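You operate a simulated robot arm through the tools that you are given. There is no shell and no other tool.

You are at the controls of a simulated two-armed robot. One attempt, no reset.

JOB
Stop pump and blower, run the pile down, shut the yellow lever and turn the main switch off.
Fine: all the way down, pile switch back at 0, main switch last.
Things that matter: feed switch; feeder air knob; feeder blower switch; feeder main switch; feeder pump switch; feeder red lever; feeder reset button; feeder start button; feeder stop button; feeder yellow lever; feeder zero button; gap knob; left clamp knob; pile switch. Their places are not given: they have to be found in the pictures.

It is judged by the outcome, as a careful person would: the job done as asked, and still so three seconds after it is handed in. It fails if anything else is knocked over, pushed out of place, dropped, spilled or broken.

ROBOT AND FRAMES
Two 6-joint arms with two-finger parallel grippers on one trunk that stands fixed in place. Base frame: the origin is at the foot of the trunk, x ahead of it, y to its left, z up. Units: m, rad, N and s.
The left shoulder is at [0.06, 0.187, 1.297], the right one opposite. With the tool pointing down near the work surface each hand reaches from about 0.1 to 0.56 m from the base axis, measured 20 degrees to its own side. Payload 1.57 kg a hand.
Tool frame (each hand has its own): the origin (TCP) lies between the finger pads and is the grasp point; the fingertips stand 0.03 m ahead of it; z points along the fingers, y is the line along which they close. Largest opening 0.11 m; finger width 0.024, thickness 0.012; the body of the gripper, 0.048 by 0.112 m, starts 0.078 m behind the TCP.
Orientation is told as [roll, pitch, yaw] about the base's x, y, z axes, in that order, counted from this pose: with the fingers straight down and closing along the base's y, the tool's x points along the base's -x, its y along +y and its z along -z.

CONTROLS
- The arms move only by the tool apply_moves. It takes "left_motion", "right_motion" or both (then of equal length, played together; a hand with none holds still); each is a list of rows, each an object of numbers (a shift or turn left out is 0, a gripper value left out holds the last): "rx", "ry", "rz": the turn, a rotation vector about the tool's x, y, z in rad; "x", "y", "z": the shift along the tool's x, y, z in m; "grip": the closure in counts, from 0 (fully open) to 255 (shut). In form: [{"rx": .., "ry": .., "rz": .., "x": .., "y": .., "z": .., "grip": ..}, ...]. A call has 1 to 20 rows; each row shifts and turns the commanded pose from where the row before left it, along the tool's axes as they then stand. A row lasts 0.2 s, in which the tool goes at most 0.05 m and 0.15 rad; a call with a longer step from one row to the next is refused whole, and so is a gripper value outside its range. A pose out of reach is approached as far as the arm can. The call stops where the force on the tool passes 50 N (or 10 N more than at its start, if that is more) or the arm is blocked; 0.2 s more then pass. Each finger travels about 0.153 m/s and halts on what it meets, pressing with about 42 N; the grip force reading is that of the motor and also rises with nothing between the fingers. The clock runs only during rows and for 0.2 s after the last one: add rows that do not move to give the fingers time. The reply holds the time, the measured pose of the TCP, the force on the tool along the base axes, the opening and the grip force, in the units named above and with some noise, with the torque about the TCP (base axes, N m) and any sound that the robot's microphone picked up.
- Cameras (640 x 400 px; columns grow to the right, rows downward): "scene" is now at [0.0189, 0.0099, 1.8427]; the picture's right is [0.10, -0.99, 0.00], its down [-0.73, -0.08, -0.68] and it looks along [0.67, 0.07, -0.74] (base axes); focal length 321 px, centre (320, 200). "left" rides on the left gripper at [0.07, -0.016, -0.141] in its tool frame; the picture's right is [0.23, 0.97, 0.00], its down [-0.85, 0.20, -0.48] and it looks along [-0.47, 0.11, 0.88] (tool axes); focal length 222 px, centre (320, 200). "right" rides on the right gripper at [0.07, 0.016, -0.141] in its tool frame; the picture's right is [-0.23, 0.97, 0.00], its down [-0.85, -0.20, -0.48] and it looks along [-0.47, -0.11, 0.88] (tool axes); focal length 222 px, centre (320, 200).
- get_image(camera): a new picture of that camera. It takes no simulated time.
- lift_body(by): slides the trunk up (or, below 0, down) by that many m; the arms and the scene camera ride with it, the base frame stays. It gives what a move gives, with no picture.
- pan_tilt(pan, tilt): turns the head with the scene camera to pan (to the left, within 1.501 rad either way) and tilt (down, from -0.506 to 1.204), counted from straight ahead of the robot. It gives what a move gives.
- probe_pixels(camera, pixels): for up to 12 pixels [column, row] of the newest picture of that camera ("zoom" is the newest enlarged one), the place [x, y, z] in the base frame of the surface seen there, good to about 0.002 m. It takes no simulated time.
- enlarge(camera, box): a new picture of the part [left, top, right, bottom] of that camera's present view, enlarged. It takes no simulated time.
- hand_in(): hands the job in; it is judged then, once.

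Open the grippers and draw the arms clear of the work before you hand the job in, unless the task says otherwise.

The tools are called after "Emit:" by a JSON object that holds its "method" and its "body". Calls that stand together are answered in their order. apply_moves: Moves the arms, as the interface text tells. Its arguments: {"type":"object","properties":{"left_motion":{"type":"array","items":{"type":"object","properties":{"rx":{"type":"number"},"ry":{"type":"number"},"rz":{"type":"number"},"x":{"type":"number"},"y":{"type":"number"},"z":{"type":"number"},"grip":{"type":"number"}}}},"right_motion":{"type":"array","items":{"type":"object","properties":{"rx":{"type":"number"},"ry":{"type":"number"},"rz":{"type":"number"},"x":{"type":"number"},"y":{"type":"number"},"z":{"type":"number"},"grip":{"type":"number"}}}}},"required":[]} The other tools are called the same way: lift_body (by) moves the trunk up or down; pan_tilt (pan, tilt) turns the head that bears the scene camera; get_image (camera) takes a picture; probe_pixels (camera, pixels) gives the place of the surface under pixels of a picture; enlarge (camera, box) takes an enlarged picture of a part of a camera's view; hand_in () hands the job in.

At the start:

```text
t: 0.0
left_tool_pos: [0.2774, 0.0472, 1.5641]
left_orientation: [-0.001, 0.001, 0.0]
left_wrist_force: [0.2, -0.2, -0.6]
left_ft_torque: [0.02, 0.01, 0.02]
left_gripper_width: 0.11
left_grip_force: 0.0
right_tool_pos: [0.3331, -0.2311, 1.5221]
right_orientation: [0.0, 0.001, 0.003]
right_wrist_force: [0.6, -0.2, 0.5]
right_ft_torque: [-0.03, 0.0, 0.03]
right_gripper_width: 0.1103
right_grip_force: 0.0
trunk travel left (down, up): [-0.925, 0.065]
head pan, tilt (commanded): [0.105, 0.826]
```

scene: 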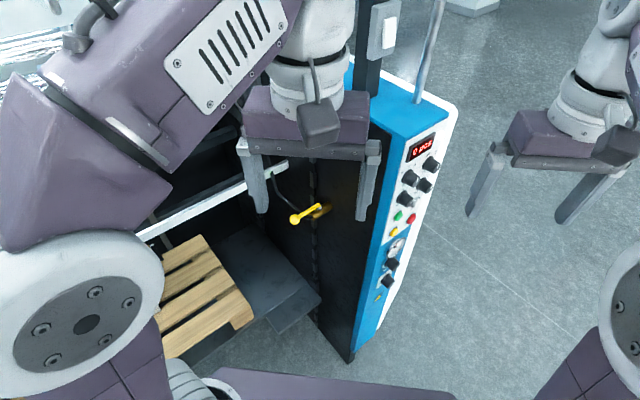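
right: 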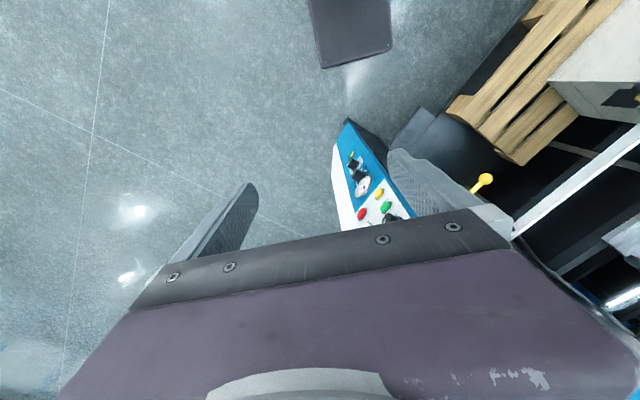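
left: 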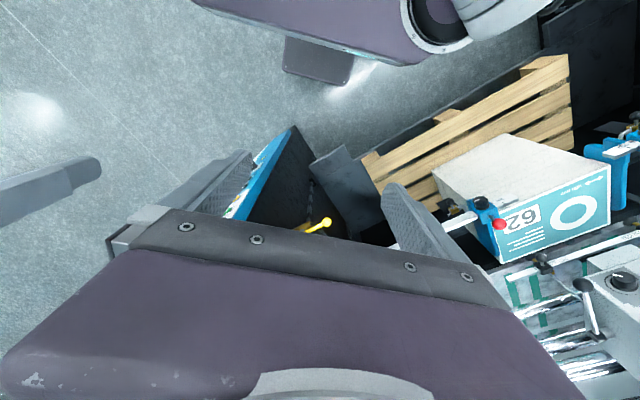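

The scene picture shows a blue feeder panel with knobs and buttons around (400,220) and a yellow lever at (310,213). I'll enlarge the panel and the surroundings to identify the controls.

Emit:
{"method": "enlarge", "body": {"camera": "scene", "box": [340, 80, 480, 340]}}

Emit:
{"method": "enlarge", "body": {"camera": "scene", "box": [370, 130, 450, 180]}}

Emit:
{"method": "enlarge", "body": {"camera": "right", "box": [320, 110, 520, 235]}}

```text
1.54 times, centred on (410, 210) of scene
```

zoom: 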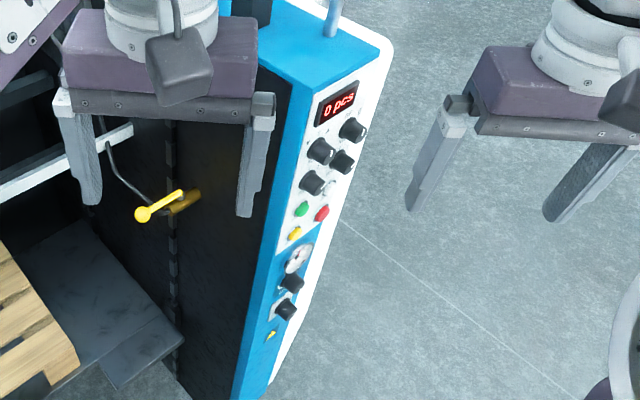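

```text
8.00 times, centred on (410, 155) of scene
```

zoom: 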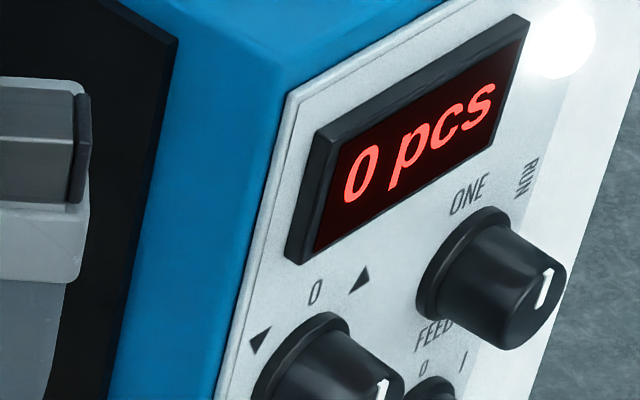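

```text
3.20 times, centred on (420, 172) of right
```

zoom: 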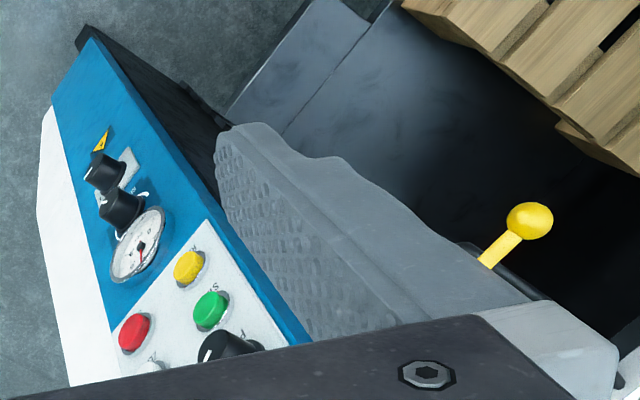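

The panel has four selector knobs at the top, green/red/yellow buttons, a gauge and two lower knobs. I'll enlarge each part to read the labels.

Emit:
{"method": "enlarge", "body": {"camera": "scene", "box": [378, 155, 450, 200]}}

Emit:
{"method": "enlarge", "body": {"camera": "scene", "box": [370, 195, 442, 240]}}

Emit:
{"method": "enlarge", "body": {"camera": "scene", "box": [350, 232, 438, 310]}}

Emit:
{"method": "enlarge", "body": {"camera": "scene", "box": [270, 160, 370, 260]}}

```text
8.89 times, centred on (414, 178) of scene
```

zoom: 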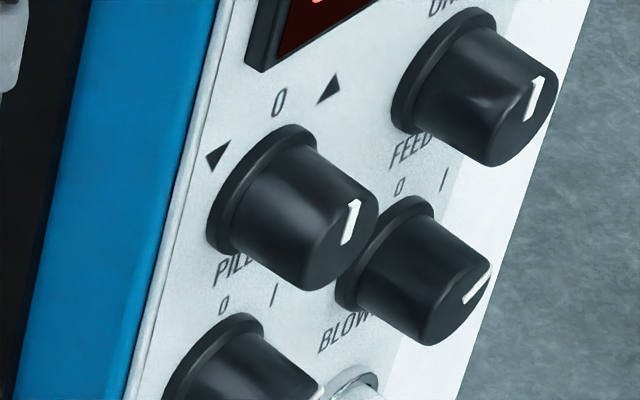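

```text
8.89 times, centred on (406, 218) of scene
```

zoom: 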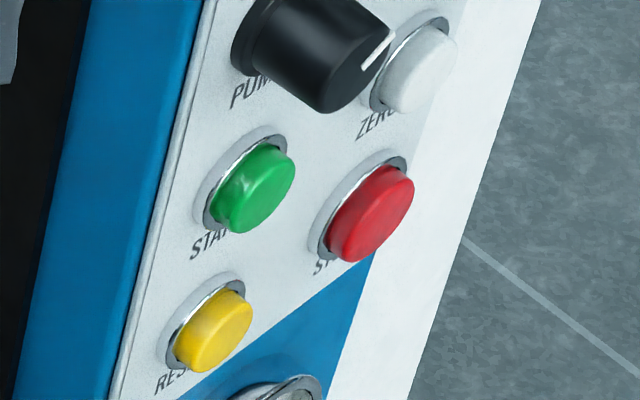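

```text
5.13 times, centred on (394, 271) of scene
```

zoom: 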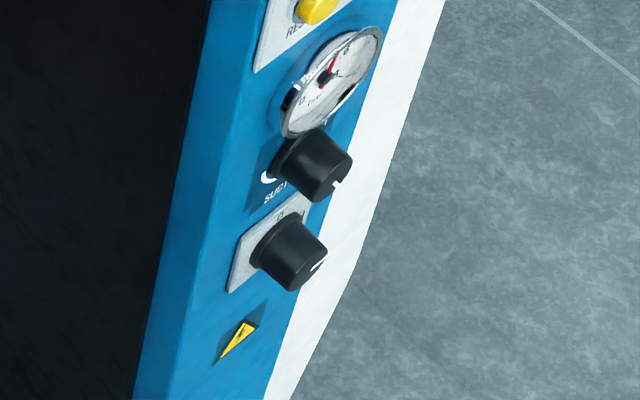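

```text
4.00 times, centred on (320, 210) of scene
```

zoom: 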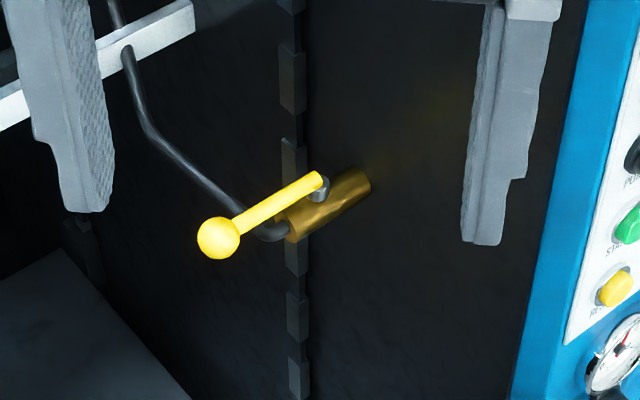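

Next I'll measure panel points and lever points in 3D, using a fresh scene image.

Emit:
{"method": "get_image", "body": {"camera": "scene"}}

Emit:
{"method": "probe_pixels", "body": {"camera": "scene", "pixels": [[431, 164], [409, 178], [423, 185], [404, 199], [418, 200], [398, 215], [410, 219], [393, 232], [396, 247], [391, 264], [387, 281], [378, 297]]}}

Emit:
{"method": "probe_pixels", "body": {"camera": "scene", "pixels": [[295, 219], [312, 210], [318, 206], [328, 207], [320, 215], [375, 240], [385, 130], [430, 107], [358, 340], [350, 350], [345, 150], [240, 310]]}}

```text
taken
```

scene: 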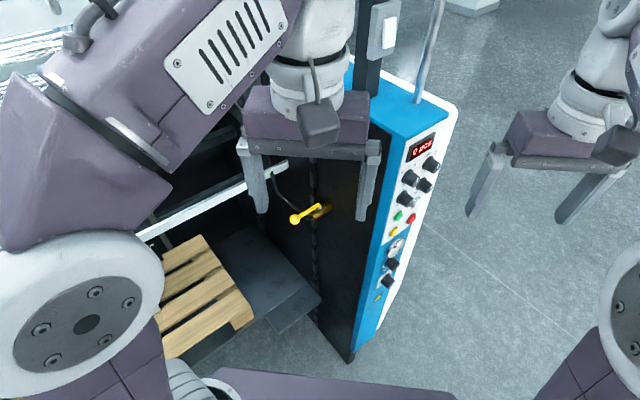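

```text
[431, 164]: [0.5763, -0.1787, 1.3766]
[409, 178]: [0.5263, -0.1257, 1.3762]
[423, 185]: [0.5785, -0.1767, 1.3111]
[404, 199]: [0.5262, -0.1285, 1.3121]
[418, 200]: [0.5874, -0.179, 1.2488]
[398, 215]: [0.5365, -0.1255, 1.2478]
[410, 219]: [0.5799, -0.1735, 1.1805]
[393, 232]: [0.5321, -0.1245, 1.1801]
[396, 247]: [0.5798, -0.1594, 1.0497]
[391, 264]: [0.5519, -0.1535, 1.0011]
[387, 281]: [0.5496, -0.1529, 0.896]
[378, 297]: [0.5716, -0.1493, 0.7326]
```

```text
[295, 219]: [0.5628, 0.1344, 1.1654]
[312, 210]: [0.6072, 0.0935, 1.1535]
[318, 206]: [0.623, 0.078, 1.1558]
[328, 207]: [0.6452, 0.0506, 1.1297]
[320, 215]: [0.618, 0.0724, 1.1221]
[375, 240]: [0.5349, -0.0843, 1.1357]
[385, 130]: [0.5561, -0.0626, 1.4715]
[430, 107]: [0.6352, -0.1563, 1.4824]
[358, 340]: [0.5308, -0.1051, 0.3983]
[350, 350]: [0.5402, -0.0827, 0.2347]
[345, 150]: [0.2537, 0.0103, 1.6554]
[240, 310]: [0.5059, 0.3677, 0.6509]
```

The panel's normal points about 45° toward −x−y, with controls around (0.55,−0.15). I'll look around with the head to see the rest of the machine (pile, red lever).

Emit:
{"method": "pan_tilt", "body": {"pan": 0.6, "tilt": 0.6}}

Emit:
{"method": "get_image", "body": {"camera": "scene"}}

Emit:
{"method": "enlarge", "body": {"camera": "left", "box": [200, 40, 640, 400]}}

```text
t: 0.9
left_tool_pos: [0.2771, 0.0471, 1.5647]
left_orientation: [-0.001, 0.001, 0.002]
left_wrist_force: [-0.3, -0.2, 0.5]
left_ft_torque: [-0.02, 0.02, 0.01]
left_gripper_width: 0.1098
left_grip_force: 0.2
right_tool_pos: [0.3329, -0.2324, 1.5237]
right_orientation: [0.0, 0.0, 0.003]
right_wrist_force: [0.1, 0.1, -0.4]
right_ft_torque: [0.0, -0.01, 0.01]
right_gripper_width: 0.1099
right_grip_force: 0.0
trunk travel left (down, up): [-0.925, 0.065]
head pan, tilt (commanded): [0.6, 0.6]
```

```text
taken
```

scene: 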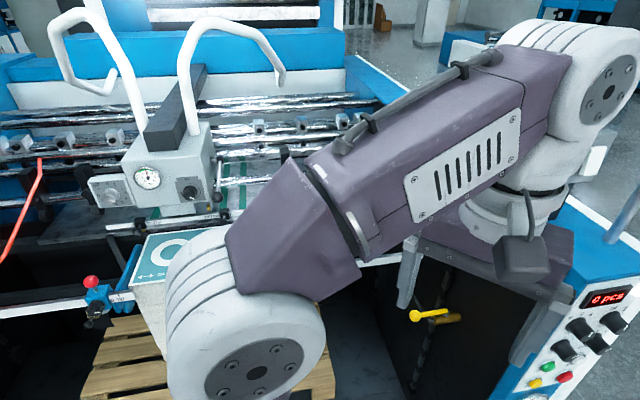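

```text
1.11 times, centred on (420, 220) of left
```

zoom: 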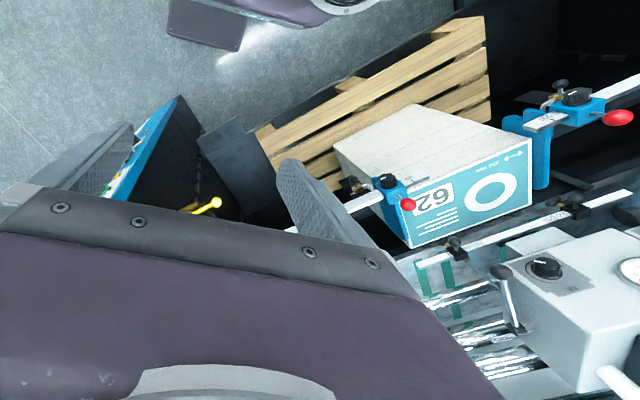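

The left-hand view shows the pile (box 62 on pallet) and clamps. Now I'll bring the right hand to a viewing pose in front of the panel: first shift it down/right, then turn it to point along (+0.7,+0.7,0).

Emit:
{"method": "apply_moves", "body": {"right_motion": [{"x": -0.011, "y": -0.017, "z": 0.035}, {"x": -0.011, "y": -0.017, "z": 0.035}, {"x": -0.011, "y": -0.017, "z": 0.035}, {"x": -0.011, "y": -0.017, "z": 0.035}, {"x": -0.011, "y": -0.017, "z": 0.035}, {"x": -0.011, "y": -0.017, "z": 0.035}, {"rz": -0.131}, {"rz": -0.131}, {"rz": -0.131}, {"rz": -0.131}, {"rz": -0.131}, {"rz": -0.131}]}}

Emit:
{"method": "get_image", "body": {"camera": "right"}}

```text
t: 3.5
left_tool_pos: [0.2777, 0.0453, 1.5652]
left_orientation: [0.001, 0.001, 0.0]
left_wrist_force: [0.0, -0.4, 0.9]
left_ft_torque: [0.01, -0.01, 0.04]
left_gripper_width: 0.1098
left_grip_force: 0.2
right_tool_pos: [0.4001, -0.3342, 1.3137]
right_orientation: [0.001, -0.001, 0.791]
right_wrist_force: [0.7, 0.1, 0.1]
right_ft_torque: [0.0, 0.0, 0.01]
right_gripper_width: 0.11
right_grip_force: 0.1
trunk travel left (down, up): [-0.925, 0.065]
head pan, tilt (commanded): [0.6, 0.6]
```

```text
taken
```

right: 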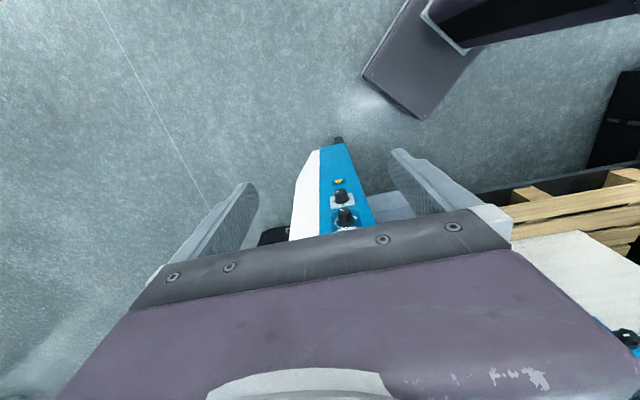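

Yaw is now 0.79 as planned and the panel is centred at about (340,190). Next I'll pitch the hand forward so it points at the panel horizontally.

Emit:
{"method": "apply_moves", "body": {"right_motion": [{"ry": -0.143}, {"ry": -0.143}, {"ry": -0.143}, {"ry": -0.143}, {"ry": -0.143}, {"ry": -0.143}, {"ry": -0.143}, {"ry": -0.143}, {"ry": -0.143}, {"ry": -0.143}, {"ry": -0.141}]}}

Emit:
{"method": "get_image", "body": {"camera": "right"}}

```text
t: 5.9
left_tool_pos: [0.2769, 0.0456, 1.5649]
left_orientation: [-0.001, -0.001, -0.001]
left_wrist_force: [0.2, 0.6, -1.1]
left_ft_torque: [0.05, -0.02, 0.0]
left_gripper_width: 0.1098
left_grip_force: 0.2
right_tool_pos: [0.3992, -0.3349, 1.3127]
right_orientation: [-2.8, -1.57, -2.695]
right_wrist_force: [0.4, -0.3, -1.3]
right_ft_torque: [-0.02, -0.03, 0.01]
right_gripper_width: 0.1101
right_grip_force: 0.1
trunk travel left (down, up): [-0.925, 0.065]
head pan, tilt (commanded): [0.6, 0.6]
```

```text
taken
```

right: 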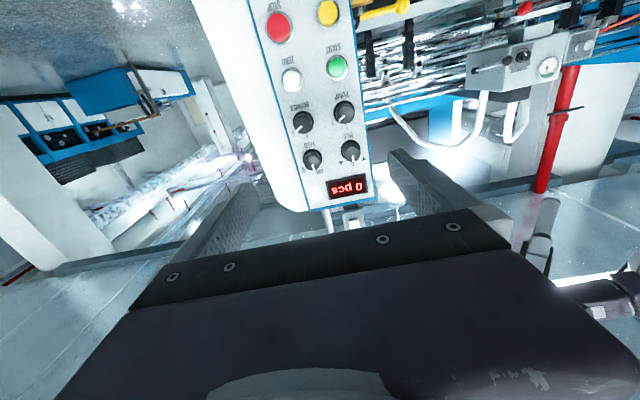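

The panel is now seen nearly face-on (upside-down): knobs at (303,122),(345,110),(312,158),(350,150). I'll enlarge to read the positions.

Emit:
{"method": "enlarge", "body": {"camera": "right", "box": [270, 80, 390, 215]}}

Emit:
{"method": "enlarge", "body": {"camera": "right", "box": [240, 0, 380, 88]}}

Emit:
{"method": "probe_pixels", "body": {"camera": "right", "pixels": [[303, 122], [345, 110], [312, 158], [350, 150], [348, 186], [325, 135], [280, 60], [360, 170], [292, 80], [337, 67]]}}

```text
2.96 times, centred on (330, 148) of right
```

zoom: 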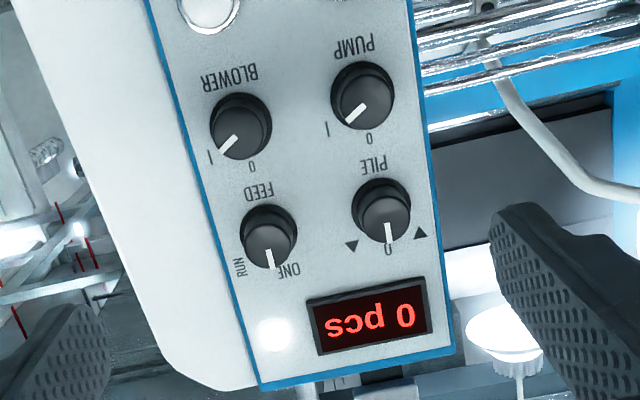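

```text
4.55 times, centred on (310, 44) of right
```

zoom: 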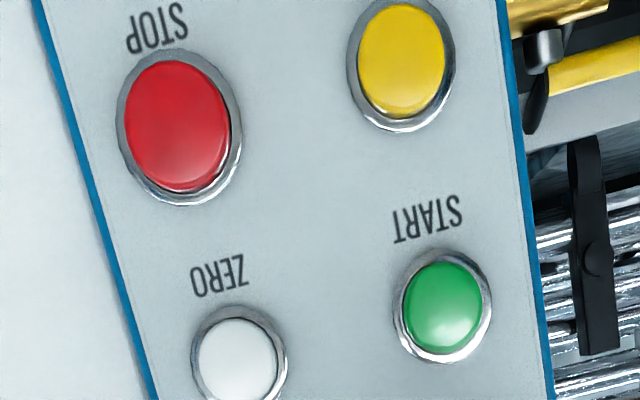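

```text
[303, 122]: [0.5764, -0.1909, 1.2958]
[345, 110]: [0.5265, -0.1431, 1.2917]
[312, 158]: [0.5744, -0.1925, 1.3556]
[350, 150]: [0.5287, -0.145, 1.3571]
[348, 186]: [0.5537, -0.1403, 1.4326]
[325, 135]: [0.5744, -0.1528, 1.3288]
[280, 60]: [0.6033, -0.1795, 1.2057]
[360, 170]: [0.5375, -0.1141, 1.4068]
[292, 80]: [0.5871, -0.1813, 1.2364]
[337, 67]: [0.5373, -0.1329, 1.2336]
```

Reading (image upside-down): PUMP and BLOWER pointers are at I, PILE at 0 with ▼ on its upright left side. I'll zoom more closely and probe the knob faces and the plate precisely.

Emit:
{"method": "enlarge", "body": {"camera": "right", "box": [285, 85, 375, 141]}}

Emit:
{"method": "probe_pixels", "body": {"camera": "zoom", "pixels": [[425, 190], [400, 210], [440, 160], [420, 260], [395, 180], [470, 200], [130, 270], [150, 250], [110, 290], [290, 230], [290, 100], [500, 300]]}}

Emit:
{"method": "enlarge", "body": {"camera": "right", "box": [285, 130, 385, 192]}}

```text
7.11 times, centred on (330, 113) of right
```

zoom: 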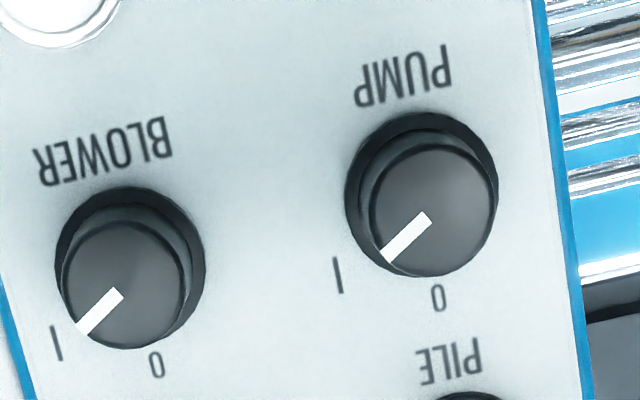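

```text
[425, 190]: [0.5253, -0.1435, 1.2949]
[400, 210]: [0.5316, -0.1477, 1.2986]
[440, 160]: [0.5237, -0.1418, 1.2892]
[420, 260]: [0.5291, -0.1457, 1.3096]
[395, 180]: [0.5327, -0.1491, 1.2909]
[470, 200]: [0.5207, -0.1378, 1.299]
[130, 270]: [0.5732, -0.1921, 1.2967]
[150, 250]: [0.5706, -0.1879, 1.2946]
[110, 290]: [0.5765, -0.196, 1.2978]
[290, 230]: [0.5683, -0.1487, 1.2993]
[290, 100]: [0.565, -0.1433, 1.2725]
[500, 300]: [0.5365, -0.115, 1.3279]
```

```text
6.40 times, centred on (335, 161) of right
```

zoom: 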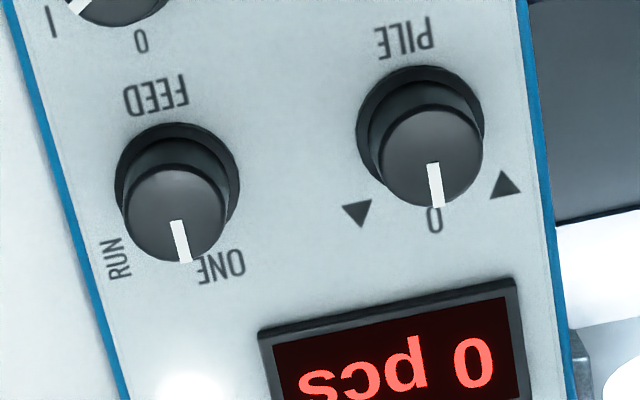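

Positions: face centres pump ≈(0.5255,−0.1425,1.299), blower ≈(0.574,−0.193,1.298), plate plane x+y≈0.4205. I'll probe the pile and feed faces too.

Emit:
{"method": "probe_pixels", "body": {"camera": "zoom", "pixels": [[430, 155], [430, 120], [430, 195], [390, 155], [470, 155], [175, 212], [300, 150], [300, 250], [505, 185], [435, 218], [360, 213]]}}

```text
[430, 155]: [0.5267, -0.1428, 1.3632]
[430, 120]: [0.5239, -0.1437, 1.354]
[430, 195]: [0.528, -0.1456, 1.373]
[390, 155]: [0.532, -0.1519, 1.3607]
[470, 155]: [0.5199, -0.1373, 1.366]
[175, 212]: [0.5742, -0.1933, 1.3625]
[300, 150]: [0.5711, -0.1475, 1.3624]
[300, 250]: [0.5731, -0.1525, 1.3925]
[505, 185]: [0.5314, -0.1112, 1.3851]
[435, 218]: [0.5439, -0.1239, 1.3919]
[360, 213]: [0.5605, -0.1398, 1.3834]
```

Pile face centre ≈(0.5262,−0.1435,1.3625); switch positions are about 45° apart. I'll move the right hand to a pre-grasp 5 cm in front of the PUMP knob with the fingers partly closed.

Emit:
{"method": "apply_moves", "body": {"right_motion": [{"x": 0.0034, "y": 0.0117, "z": 0.041, "grip": 125}, {"x": 0.0034, "y": 0.0117, "z": 0.041}, {"x": 0.0034, "y": 0.0117, "z": 0.041}, {"x": 0.0034, "y": 0.0117, "z": 0.041}, {}]}}

Emit:
{"method": "get_image", "body": {"camera": "right"}}

Emit:
{"method": "pan_tilt", "body": {"pan": -0.1, "tilt": 0.8}}

Emit:
{"method": "get_image", "body": {"camera": "scene"}}

```text
t: 7.1
left_tool_pos: [0.2776, 0.0458, 1.5642]
left_orientation: [-0.001, 0.001, -0.001]
left_wrist_force: [0.1, 0.1, -0.1]
left_ft_torque: [-0.01, -0.01, -0.03]
left_gripper_width: 0.1101
left_grip_force: 0.0
right_tool_pos: [0.4867, -0.1909, 1.3025]
right_orientation: [1.004, -1.565, -0.215]
right_wrist_force: [0.2, 0.6, -0.2]
right_ft_torque: [0.02, 0.0, 0.01]
right_gripper_width: 0.0559
right_grip_force: 0.1
right hand out of reach, approached as far as the arm can: row 4
trunk travel left (down, up): [-0.925, 0.065]
head pan, tilt (commanded): [0.6, 0.6]
```

```text
taken
```

right: 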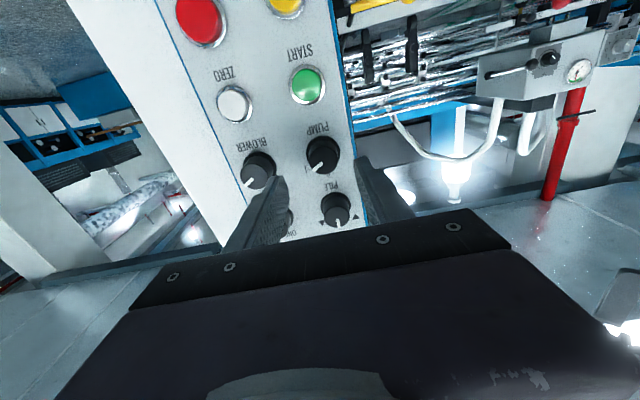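

```text
t: 8.2
left_tool_pos: [0.277, 0.0485, 1.5647]
left_orientation: [0.0, 0.0, 0.001]
left_wrist_force: [0.4, 0.1, 0.5]
left_ft_torque: [-0.04, 0.0, -0.02]
left_gripper_width: 0.11
left_grip_force: 0.0
right_tool_pos: [0.4868, -0.1905, 1.3032]
right_orientation: [0.966, -1.566, -0.178]
right_wrist_force: [-0.3, 0.4, -0.5]
right_ft_torque: [-0.05, 0.03, 0.0]
right_gripper_width: 0.0561
right_grip_force: 0.1
trunk travel left (down, up): [-0.925, 0.065]
head pan, tilt (commanded): [-0.099, 0.799]
```

```text
taken
```

scene: 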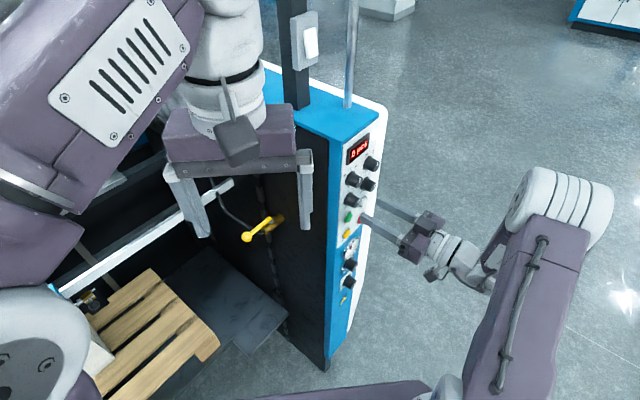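

The reply says row 4 was slightly out of reach (t off by ~6 mm). I'll look closer at the right arm's shape in the scene view to understand the limit.

Emit:
{"method": "enlarge", "body": {"camera": "scene", "box": [340, 120, 640, 400]}}

Emit:
{"method": "probe_pixels", "body": {"camera": "scene", "pixels": [[545, 190], [570, 190], [600, 210], [530, 260], [500, 350], [440, 380], [488, 285], [455, 255], [430, 225], [405, 240], [380, 205], [370, 222]]}}

```text
1.43 times, centred on (490, 260) of scene
```

zoom: 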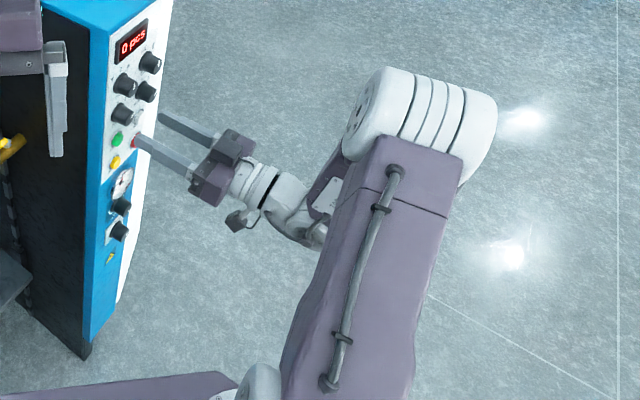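

```text
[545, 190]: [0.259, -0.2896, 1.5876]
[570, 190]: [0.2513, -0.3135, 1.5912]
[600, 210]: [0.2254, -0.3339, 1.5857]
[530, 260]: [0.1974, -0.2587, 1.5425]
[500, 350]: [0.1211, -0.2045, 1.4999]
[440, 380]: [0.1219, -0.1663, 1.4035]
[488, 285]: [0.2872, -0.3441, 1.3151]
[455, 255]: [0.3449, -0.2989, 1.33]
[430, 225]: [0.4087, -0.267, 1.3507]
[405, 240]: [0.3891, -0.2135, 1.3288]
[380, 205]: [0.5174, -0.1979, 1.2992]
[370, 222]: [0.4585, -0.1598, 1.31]
```

The right elbow is high and folded, so this isn't full stretch. I'll test small moves (toward tool +y and down) to see whether the hand still follows.

Emit:
{"method": "apply_moves", "body": {"right_motion": [{"y": 0.006, "x": 0.004}, {}]}}

Emit:
{"method": "apply_moves", "body": {"right_motion": [{"z": 0.02}, {}]}}

```text
t: 8.8
left_tool_pos: [0.2769, 0.0473, 1.5653]
left_orientation: [0.001, 0.0, -0.001]
left_wrist_force: [0.1, 0.5, -0.9]
left_ft_torque: [-0.02, 0.0, -0.01]
left_gripper_width: 0.1102
left_grip_force: 0.1
right_tool_pos: [0.4878, -0.1887, 1.3019]
right_orientation: [0.986, -1.568, -0.195]
right_wrist_force: [1.0, 0.2, 0.4]
right_ft_torque: [-0.02, -0.01, -0.02]
right_gripper_width: 0.0561
right_grip_force: 0.1
right hand out of reach, approached as far as the arm can: row 1
trunk travel left (down, up): [-0.925, 0.065]
head pan, tilt (commanded): [-0.099, 0.799]
```

```text
t: 9.4
left_tool_pos: [0.2777, 0.0476, 1.5651]
left_orientation: [0.0, 0.001, 0.001]
left_wrist_force: [0.0, 0.2, 0.0]
left_ft_torque: [-0.01, -0.01, 0.01]
left_gripper_width: 0.11
left_grip_force: 0.1
right_tool_pos: [0.5016, -0.1746, 1.3033]
right_orientation: [0.257, -1.569, 0.532]
right_wrist_force: [-0.3, -0.1, 0.5]
right_ft_torque: [0.0, 0.01, 0.02]
right_gripper_width: 0.0563
right_grip_force: 0.0
trunk travel left (down, up): [-0.925, 0.065]
head pan, tilt (commanded): [-0.099, 0.799]
```

The hand follows along z but not tool +y, so the arm is at a fold limit; a lower trunk (target higher than the shoulder) should unfold it. First I retract the hand and survey the left side for obstacles before lowering.

Emit:
{"method": "apply_moves", "body": {"right_motion": [{"z": -0.04}, {"z": -0.04}, {"z": -0.04}]}}

Emit:
{"method": "pan_tilt", "body": {"pan": 0.7, "tilt": 0.75}}

Emit:
{"method": "get_image", "body": {"camera": "scene"}}

Emit:
{"method": "probe_pixels", "body": {"camera": "scene", "pixels": [[30, 230], [110, 210], [60, 300], [100, 235], [150, 340], [200, 300], [400, 290], [100, 100], [150, 250], [30, 290], [250, 60], [300, 350]]}}

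```text
t: 10.2
left_tool_pos: [0.2762, 0.0462, 1.5651]
left_orientation: [0.003, 0.0, 0.002]
left_wrist_force: [0.4, -0.5, 0.0]
left_ft_torque: [0.01, -0.02, 0.0]
left_gripper_width: 0.1102
left_grip_force: 0.1
right_tool_pos: [0.4192, -0.2609, 1.3063]
right_orientation: [2.506, -1.573, -1.719]
right_wrist_force: [-0.5, 0.4, 0.0]
right_ft_torque: [0.02, -0.01, -0.02]
right_gripper_width: 0.0562
right_grip_force: 0.0
right hand out of reach, approached as far as the arm can: row 2
trunk travel left (down, up): [-0.925, 0.065]
head pan, tilt (commanded): [-0.099, 0.799]
```

```text
t: 11.3
left_tool_pos: [0.2773, 0.0468, 1.5649]
left_orientation: [0.001, 0.0, 0.001]
left_wrist_force: [-0.5, -0.2, -0.6]
left_ft_torque: [-0.02, -0.02, -0.03]
left_gripper_width: 0.1101
left_grip_force: 0.1
right_tool_pos: [0.4206, -0.2599, 1.3065]
right_orientation: [0.916, -1.568, -0.126]
right_wrist_force: [-0.9, -0.2, 0.1]
right_ft_torque: [-0.01, -0.02, 0.01]
right_gripper_width: 0.056
right_grip_force: 0.0
trunk travel left (down, up): [-0.925, 0.065]
head pan, tilt (commanded): [0.7, 0.75]
```

```text
taken
```

scene: 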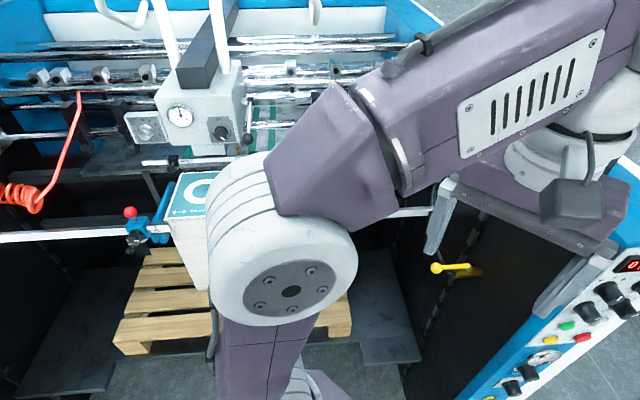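

```text
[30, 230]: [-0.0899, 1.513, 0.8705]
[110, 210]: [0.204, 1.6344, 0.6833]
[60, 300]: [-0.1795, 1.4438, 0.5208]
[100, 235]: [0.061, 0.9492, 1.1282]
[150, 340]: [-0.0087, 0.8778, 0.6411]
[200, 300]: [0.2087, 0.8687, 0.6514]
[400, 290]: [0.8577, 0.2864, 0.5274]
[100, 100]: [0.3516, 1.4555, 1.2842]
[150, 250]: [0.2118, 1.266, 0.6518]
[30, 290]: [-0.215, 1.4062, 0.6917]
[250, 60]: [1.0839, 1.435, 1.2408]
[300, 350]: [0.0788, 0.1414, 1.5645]
```

The machine lies beyond s=(x+y)/√2≈0.3 (cabinet) and 0.6 (pile), so the space in front is free. I'll lower the trunk 0.2 m to unfold the arm relative to the panel.

Emit:
{"method": "lift_body", "body": {"by": -0.2}}

Emit:
{"method": "get_image", "body": {"camera": "right"}}

```text
t: 13.5
left_tool_pos: [0.2776, 0.047, 1.3644]
left_orientation: [-0.001, -0.001, 0.001]
left_wrist_force: [0.3, -0.3, 0.0]
left_ft_torque: [0.01, -0.01, 0.0]
left_gripper_width: 0.1102
left_grip_force: 0.1
right_tool_pos: [0.4201, -0.2593, 1.1064]
right_orientation: [0.8, -1.569, -0.013]
right_wrist_force: [0.3, -0.3, -1.1]
right_ft_torque: [0.04, -0.01, 0.01]
right_gripper_width: 0.0561
right_grip_force: 0.1
trunk travel left (down, up): [-0.725, 0.265]
head pan, tilt (commanded): [0.7, 0.75]
```

```text
taken
```

right: 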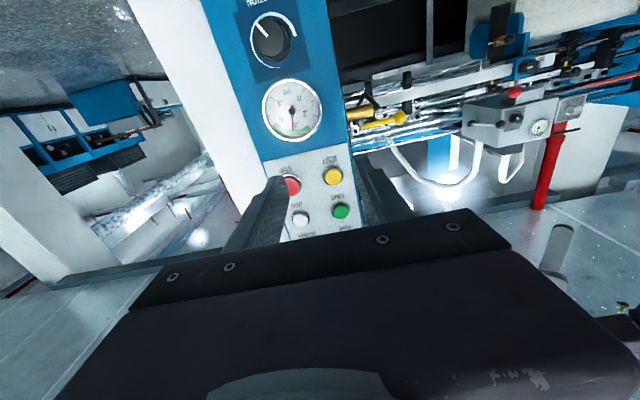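

Now I raise the right hand in tool −x by 0.193 m to the pump knob's height and align t to 0.473.

Emit:
{"method": "apply_moves", "body": {"right_motion": [{"x": -0.0386, "y": 0.0015}, {"x": -0.0386, "y": 0.0015}, {"x": -0.0386, "y": 0.0015}, {"x": -0.0386, "y": 0.0015}, {"x": -0.0386, "y": 0.0015}, {}]}}

```text
t: 14.9
left_tool_pos: [0.2772, 0.0453, 1.3653]
left_orientation: [0.0, -0.002, 0.001]
left_wrist_force: [0.4, -0.6, -0.7]
left_ft_torque: [0.01, 0.01, 0.01]
left_gripper_width: 0.11
left_grip_force: 0.1
right_tool_pos: [0.4146, -0.2552, 1.2999]
right_orientation: [1.165, -1.569, -0.377]
right_wrist_force: [0.0, -0.3, -0.2]
right_ft_torque: [-0.01, -0.02, 0.0]
right_gripper_width: 0.0562
right_grip_force: 0.1
trunk travel left (down, up): [-0.725, 0.265]
head pan, tilt (commanded): [0.7, 0.75]
```

The hand now reaches (t≈0.4736, z≈1.300). I advance 0.10 m toward the pump knob and check alignment with the wrist camera.

Emit:
{"method": "apply_moves", "body": {"right_motion": [{"z": 0.034}, {"z": 0.034}, {"z": 0.032}, {}]}}

Emit:
{"method": "get_image", "body": {"camera": "right"}}

Emit:
{"method": "pan_tilt", "body": {"pan": -0.15, "tilt": 0.55}}

Emit:
{"method": "get_image", "body": {"camera": "scene"}}

```text
t: 15.9
left_tool_pos: [0.2769, 0.0463, 1.3643]
left_orientation: [0.0, 0.0, 0.001]
left_wrist_force: [-0.1, 0.9, 0.0]
left_ft_torque: [0.0, -0.01, 0.02]
left_gripper_width: 0.1101
left_grip_force: 0.0
right_tool_pos: [0.486, -0.1845, 1.2973]
right_orientation: [0.867, -1.57, -0.079]
right_wrist_force: [-0.2, -0.6, -0.3]
right_ft_torque: [-0.02, -0.01, 0.0]
right_gripper_width: 0.0563
right_grip_force: 0.0
trunk travel left (down, up): [-0.725, 0.265]
head pan, tilt (commanded): [0.7, 0.75]
```

```text
taken
```

right: 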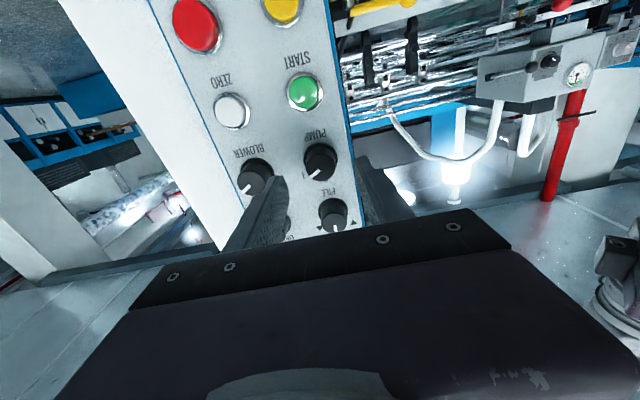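

```text
t: 17.1
left_tool_pos: [0.2774, 0.0469, 1.3656]
left_orientation: [-0.001, -0.002, 0.0]
left_wrist_force: [0.1, 0.6, 0.2]
left_ft_torque: [-0.02, 0.02, 0.0]
left_gripper_width: 0.11
left_grip_force: 0.0
right_tool_pos: [0.486, -0.1862, 1.2961]
right_orientation: [0.798, -1.568, -0.014]
right_wrist_force: [-0.3, 0.0, -0.3]
right_ft_torque: [0.01, 0.01, 0.0]
right_gripper_width: 0.0561
right_grip_force: 0.0
trunk travel left (down, up): [-0.725, 0.265]
head pan, tilt (commanded): [-0.15, 0.55]
```

```text
taken
```

scene: 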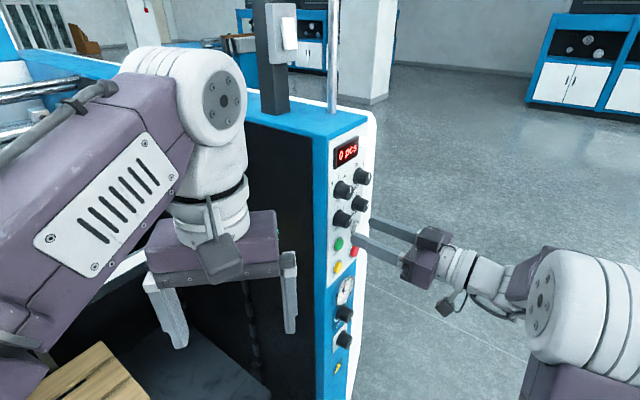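

I'll enlarge the wrist image around the pump knob; the tool axis should hit the knob face at about pixel (321,165).

Emit:
{"method": "enlarge", "body": {"camera": "right", "box": [260, 125, 380, 200]}}

Emit:
{"method": "enlarge", "body": {"camera": "scene", "box": [310, 150, 430, 260]}}

```text
5.33 times, centred on (320, 162) of right
```

zoom: 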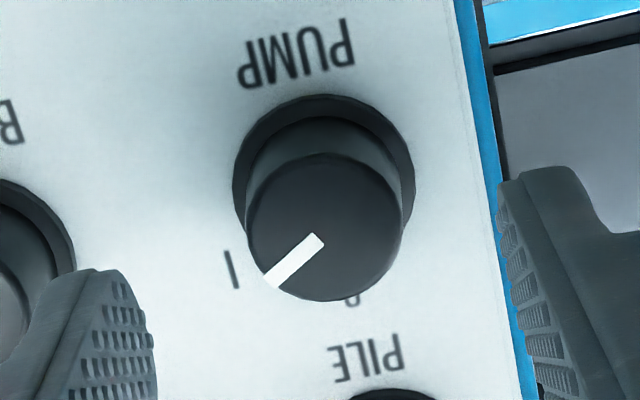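

```text
3.64 times, centred on (370, 205) of scene
```

zoom: 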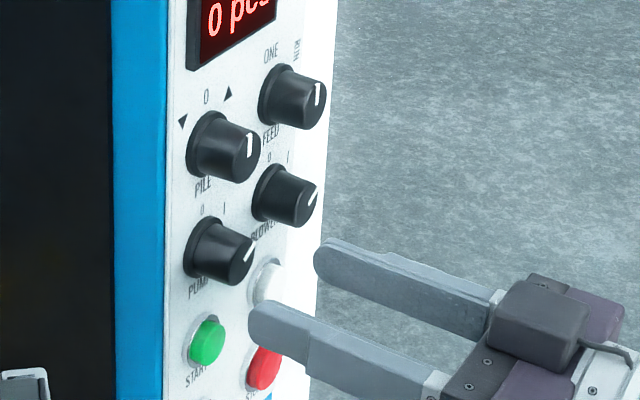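

The knob face centre is at pixel (320.8,167), about 2 mm above the tool axis. I correct by 2 mm up, advance 0.047 m so the fingers straddle the knob, then close.

Emit:
{"method": "apply_moves", "body": {"right_motion": [{"x": -0.002, "z": 0.016}, {"z": 0.016}, {"z": 0.015}, {}]}}

Emit:
{"method": "enlarge", "body": {"camera": "right", "box": [250, 110, 390, 210]}}

```text
t: 18.1
left_tool_pos: [0.276, 0.0466, 1.3648]
left_orientation: [0.001, -0.001, -0.002]
left_wrist_force: [-0.1, -1.1, 0.1]
left_ft_torque: [0.0, 0.02, -0.02]
left_gripper_width: 0.1102
left_grip_force: 0.2
right_tool_pos: [0.518, -0.1514, 1.2989]
right_orientation: [0.83, -1.57, -0.041]
right_wrist_force: [-1.1, 0.1, 0.0]
right_ft_torque: [0.01, 0.0, 0.03]
right_gripper_width: 0.0564
right_grip_force: 0.1
trunk travel left (down, up): [-0.725, 0.265]
head pan, tilt (commanded): [-0.15, 0.55]
```

```text
4.00 times, centred on (320, 160) of right
```

zoom: 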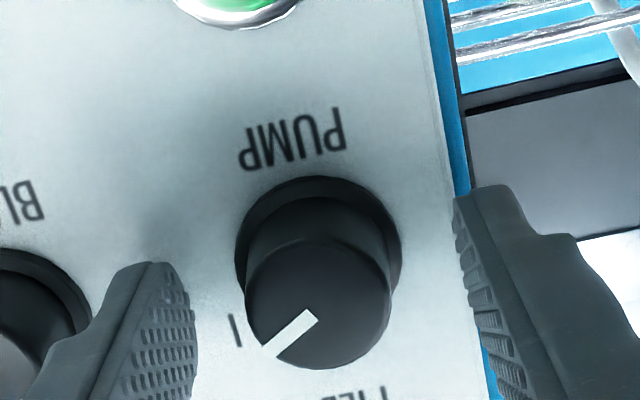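

The pump knob sits centred between the fingers with no contact on BLOWER. I close the fingers on it.

Emit:
{"method": "apply_moves", "body": {"right_motion": [{"grip": 180}, {"grip": 220}, {"grip": 255}, {}]}}

Emit:
{"method": "enlarge", "body": {"camera": "right", "box": [250, 110, 390, 210]}}

```text
t: 19.1
left_tool_pos: [0.2777, 0.0459, 1.3645]
left_orientation: [-0.001, 0.001, 0.0]
left_wrist_force: [-1.0, 0.4, 0.1]
left_ft_torque: [-0.01, 0.01, 0.01]
left_gripper_width: 0.1101
left_grip_force: 0.0
right_tool_pos: [0.5191, -0.152, 1.3]
right_orientation: [0.893, -1.569, -0.105]
right_wrist_force: [2.2, -1.7, 0.4]
right_ft_torque: [-0.09, 0.03, -0.09]
right_gripper_width: 0.0289
right_grip_force: 38.9
trunk travel left (down, up): [-0.725, 0.265]
head pan, tilt (commanded): [-0.15, 0.55]
```

```text
4.00 times, centred on (320, 160) of right
```

zoom: 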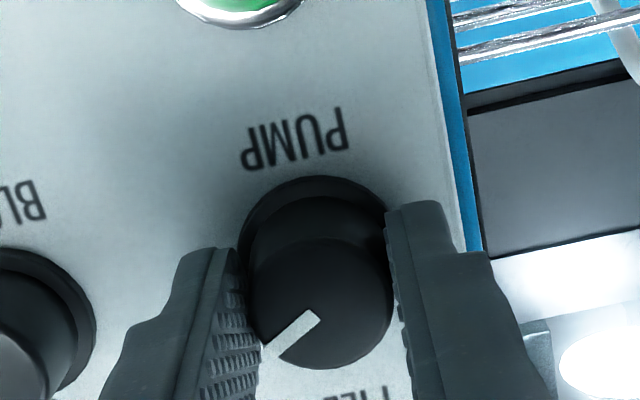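

Gripped at 29 mm with 39 N. I turn the tool about its z by −0.78 rad (counter-clockwise from the front) to bring PUMP from I to 0.

Emit:
{"method": "apply_moves", "body": {"right_motion": [{"rz": -0.1}, {"rz": -0.1}, {"rz": -0.1}, {"rz": -0.1}, {"rz": -0.1}, {"rz": -0.1}, {"rz": -0.1}, {"rz": -0.085}, {}]}}

Emit:
{"method": "enlarge", "body": {"camera": "right", "box": [250, 110, 390, 210]}}

Emit:
{"method": "enlarge", "body": {"camera": "scene", "box": [310, 150, 430, 260]}}

```text
t: 20.7
left_tool_pos: [0.2776, 0.0462, 1.3656]
left_orientation: [0.0, -0.001, 0.001]
left_wrist_force: [-0.2, 0.2, 0.5]
left_ft_torque: [0.02, 0.02, 0.01]
left_gripper_width: 0.1098
left_grip_force: 0.0
right_tool_pos: [0.5191, -0.1526, 1.3017]
right_orientation: [-1.523, -0.916, 2.336]
right_wrist_force: [-3.5, -0.5, -4.5]
right_ft_torque: [-0.57, 0.57, -0.63]
right_gripper_width: 0.0295
right_grip_force: 39.3
right hand out of reach, approached as far as the arm can: row 7
trunk travel left (down, up): [-0.725, 0.265]
head pan, tilt (commanded): [-0.15, 0.55]
stopped in row 7 (right hand): the force on the tool passed its limit at 68 N (the readings are from after the stop); the commanded pose is now the measured one
```

```text
4.00 times, centred on (320, 160) of right
```

zoom: 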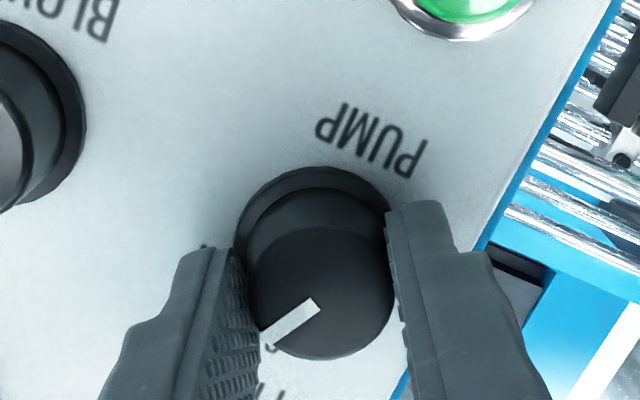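

```text
3.64 times, centred on (370, 205) of scene
```

zoom: 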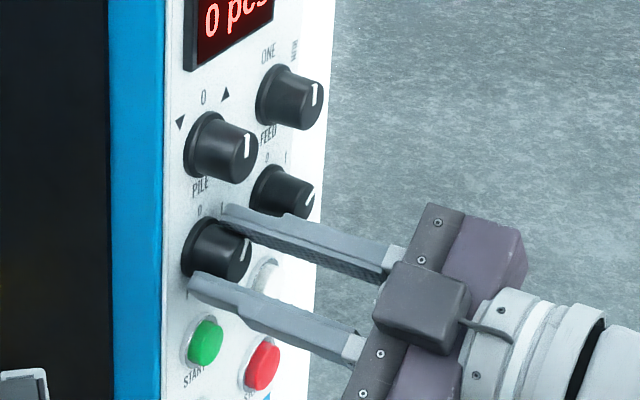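

The turn stopped after about 0.65 rad because of an arm limit (force spike). I'll zoom closely on the PUMP pointer to see where it is now.

Emit:
{"method": "enlarge", "body": {"camera": "scene", "box": [352, 180, 402, 230]}}

Emit:
{"method": "get_image", "body": {"camera": "right"}}

Emit:
{"method": "get_image", "body": {"camera": "scene"}}

```text
8.00 times, centred on (377, 205) of scene
```

zoom: 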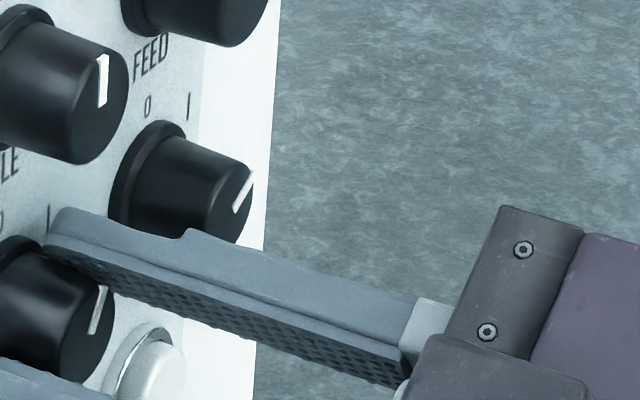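

```text
taken
```

right: 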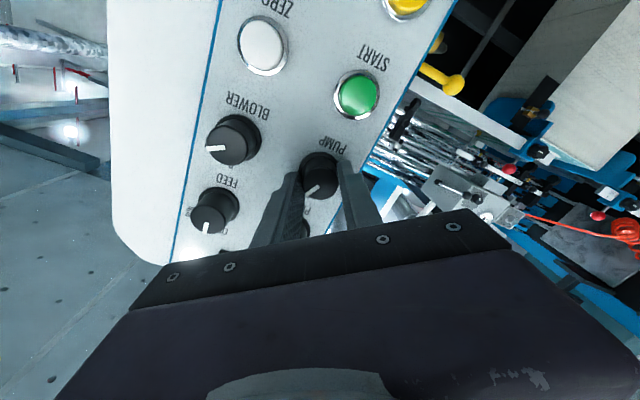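

```text
taken
```

scene: 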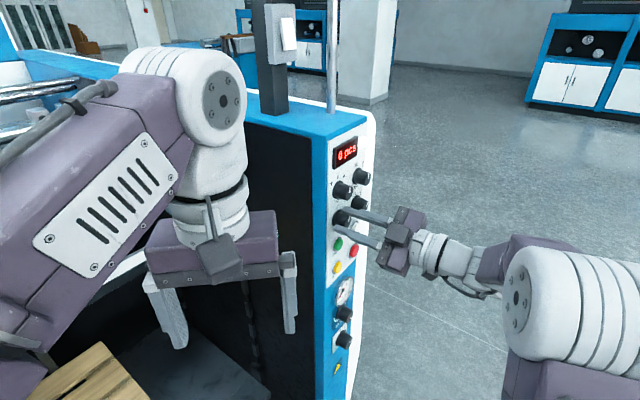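

The hand turned ~37° and the PUMP pointer seems nearly at 0. I'll open the fingers slightly to see whether it rests at 0.

Emit:
{"method": "apply_moves", "body": {"right_motion": [{"grip": 140}, {}, {}]}}

Emit:
{"method": "enlarge", "body": {"camera": "scene", "box": [352, 180, 402, 230]}}

Emit:
{"method": "enlarge", "body": {"camera": "right", "box": [250, 110, 390, 210]}}

```text
t: 21.5
left_tool_pos: [0.2764, 0.0473, 1.3644]
left_orientation: [0.0, 0.0, 0.001]
left_wrist_force: [-0.4, -0.4, -0.3]
left_ft_torque: [0.0, -0.05, 0.01]
left_gripper_width: 0.1099
left_grip_force: 0.0
right_tool_pos: [0.5198, -0.1508, 1.3026]
right_orientation: [-1.524, -0.914, 2.34]
right_wrist_force: [0.9, 0.0, -0.5]
right_ft_torque: [0.0, -0.02, 0.05]
right_gripper_width: 0.0492
right_grip_force: 0.0
trunk travel left (down, up): [-0.725, 0.265]
head pan, tilt (commanded): [-0.15, 0.55]
```

```text
8.00 times, centred on (377, 205) of scene
```

zoom: 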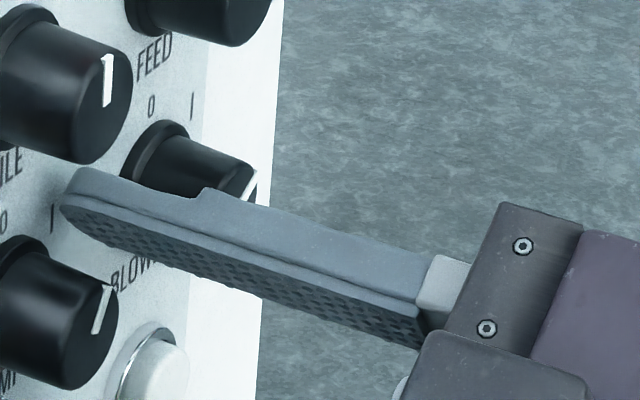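

```text
4.00 times, centred on (320, 160) of right
```

zoom: 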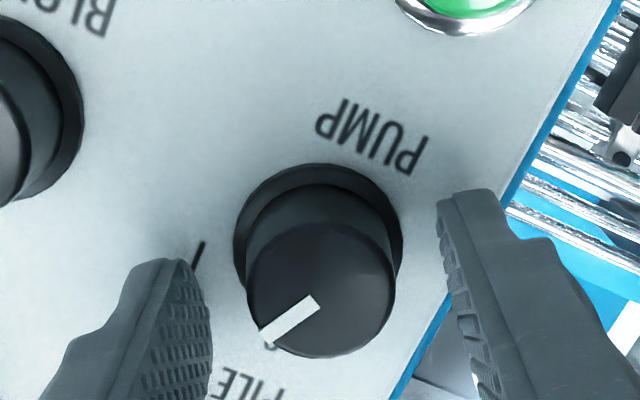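

From the wrist view geometry the pointer went from about 62° to about 29° right of vertical; it needs ~29° more. I back off, turn the hand back by +0.9 rad to regrip.

Emit:
{"method": "apply_moves", "body": {"right_motion": [{"z": -0.04}, {"rz": 0.131}, {"rz": 0.131}, {"rz": 0.131}, {"rz": 0.131}, {"rz": 0.131}, {"rz": 0.131}, {"rz": 0.131}, {}]}}

Emit:
{"method": "get_image", "body": {"camera": "right"}}

Emit:
{"method": "enlarge", "body": {"camera": "scene", "box": [332, 160, 402, 230]}}

```text
t: 23.5
left_tool_pos: [0.2777, 0.0466, 1.3641]
left_orientation: [-0.003, -0.002, 0.003]
left_wrist_force: [-0.2, -0.1, 0.2]
left_ft_torque: [-0.02, 0.0, 0.0]
left_gripper_width: 0.1099
left_grip_force: 0.1
right_tool_pos: [0.4916, -0.1796, 1.3044]
right_orientation: [1.465, -1.307, -0.662]
right_wrist_force: [0.6, 0.0, 0.8]
right_ft_torque: [0.02, -0.01, 0.01]
right_gripper_width: 0.0495
right_grip_force: 0.0
trunk travel left (down, up): [-0.725, 0.265]
head pan, tilt (commanded): [-0.15, 0.55]
```

```text
taken
```

right: 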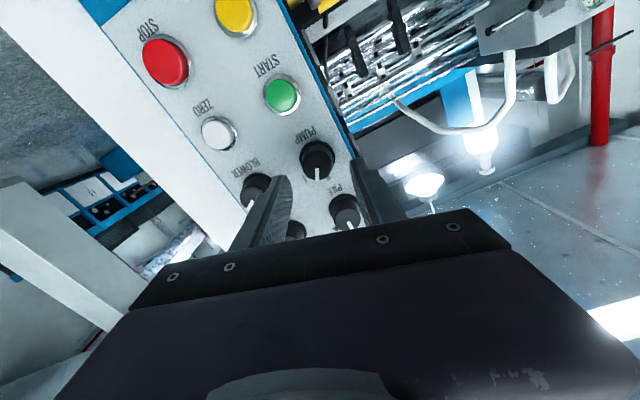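

```text
5.71 times, centred on (367, 195) of scene
```

zoom: 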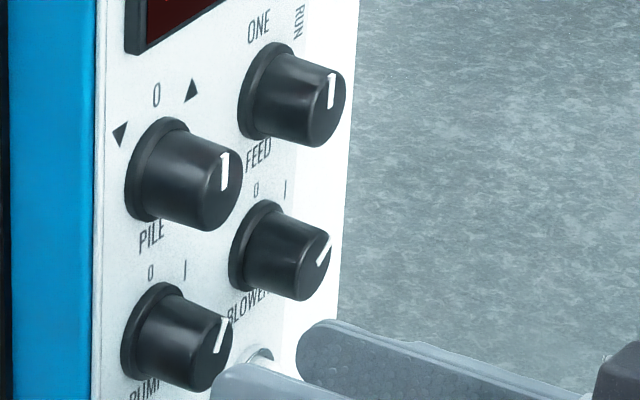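

The view confirms PUMP is between I and 0. I recentre (z 1.304→1.299), advance, grip and turn another −0.52 rad.

Emit:
{"method": "apply_moves", "body": {"right_motion": [{"x": 0.0052, "y": -0.0014, "z": 0.013}, {"z": 0.013}, {"z": 0.013}, {}]}}

Emit:
{"method": "enlarge", "body": {"camera": "right", "box": [250, 110, 390, 210]}}

```text
t: 24.5
left_tool_pos: [0.2767, 0.046, 1.364]
left_orientation: [0.002, -0.002, -0.001]
left_wrist_force: [-0.4, 0.1, 0.6]
left_ft_torque: [0.01, 0.02, 0.01]
left_gripper_width: 0.1099
left_grip_force: 0.1
right_tool_pos: [0.5187, -0.1514, 1.2983]
right_orientation: [1.466, -1.309, -0.663]
right_wrist_force: [-0.3, -0.4, 0.2]
right_ft_torque: [-0.03, 0.01, -0.04]
right_gripper_width: 0.0493
right_grip_force: 0.0
trunk travel left (down, up): [-0.725, 0.265]
head pan, tilt (commanded): [-0.15, 0.55]
```

```text
4.00 times, centred on (320, 160) of right
```

zoom: 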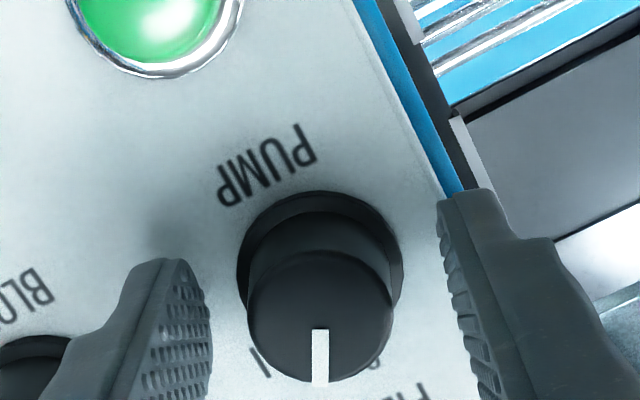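

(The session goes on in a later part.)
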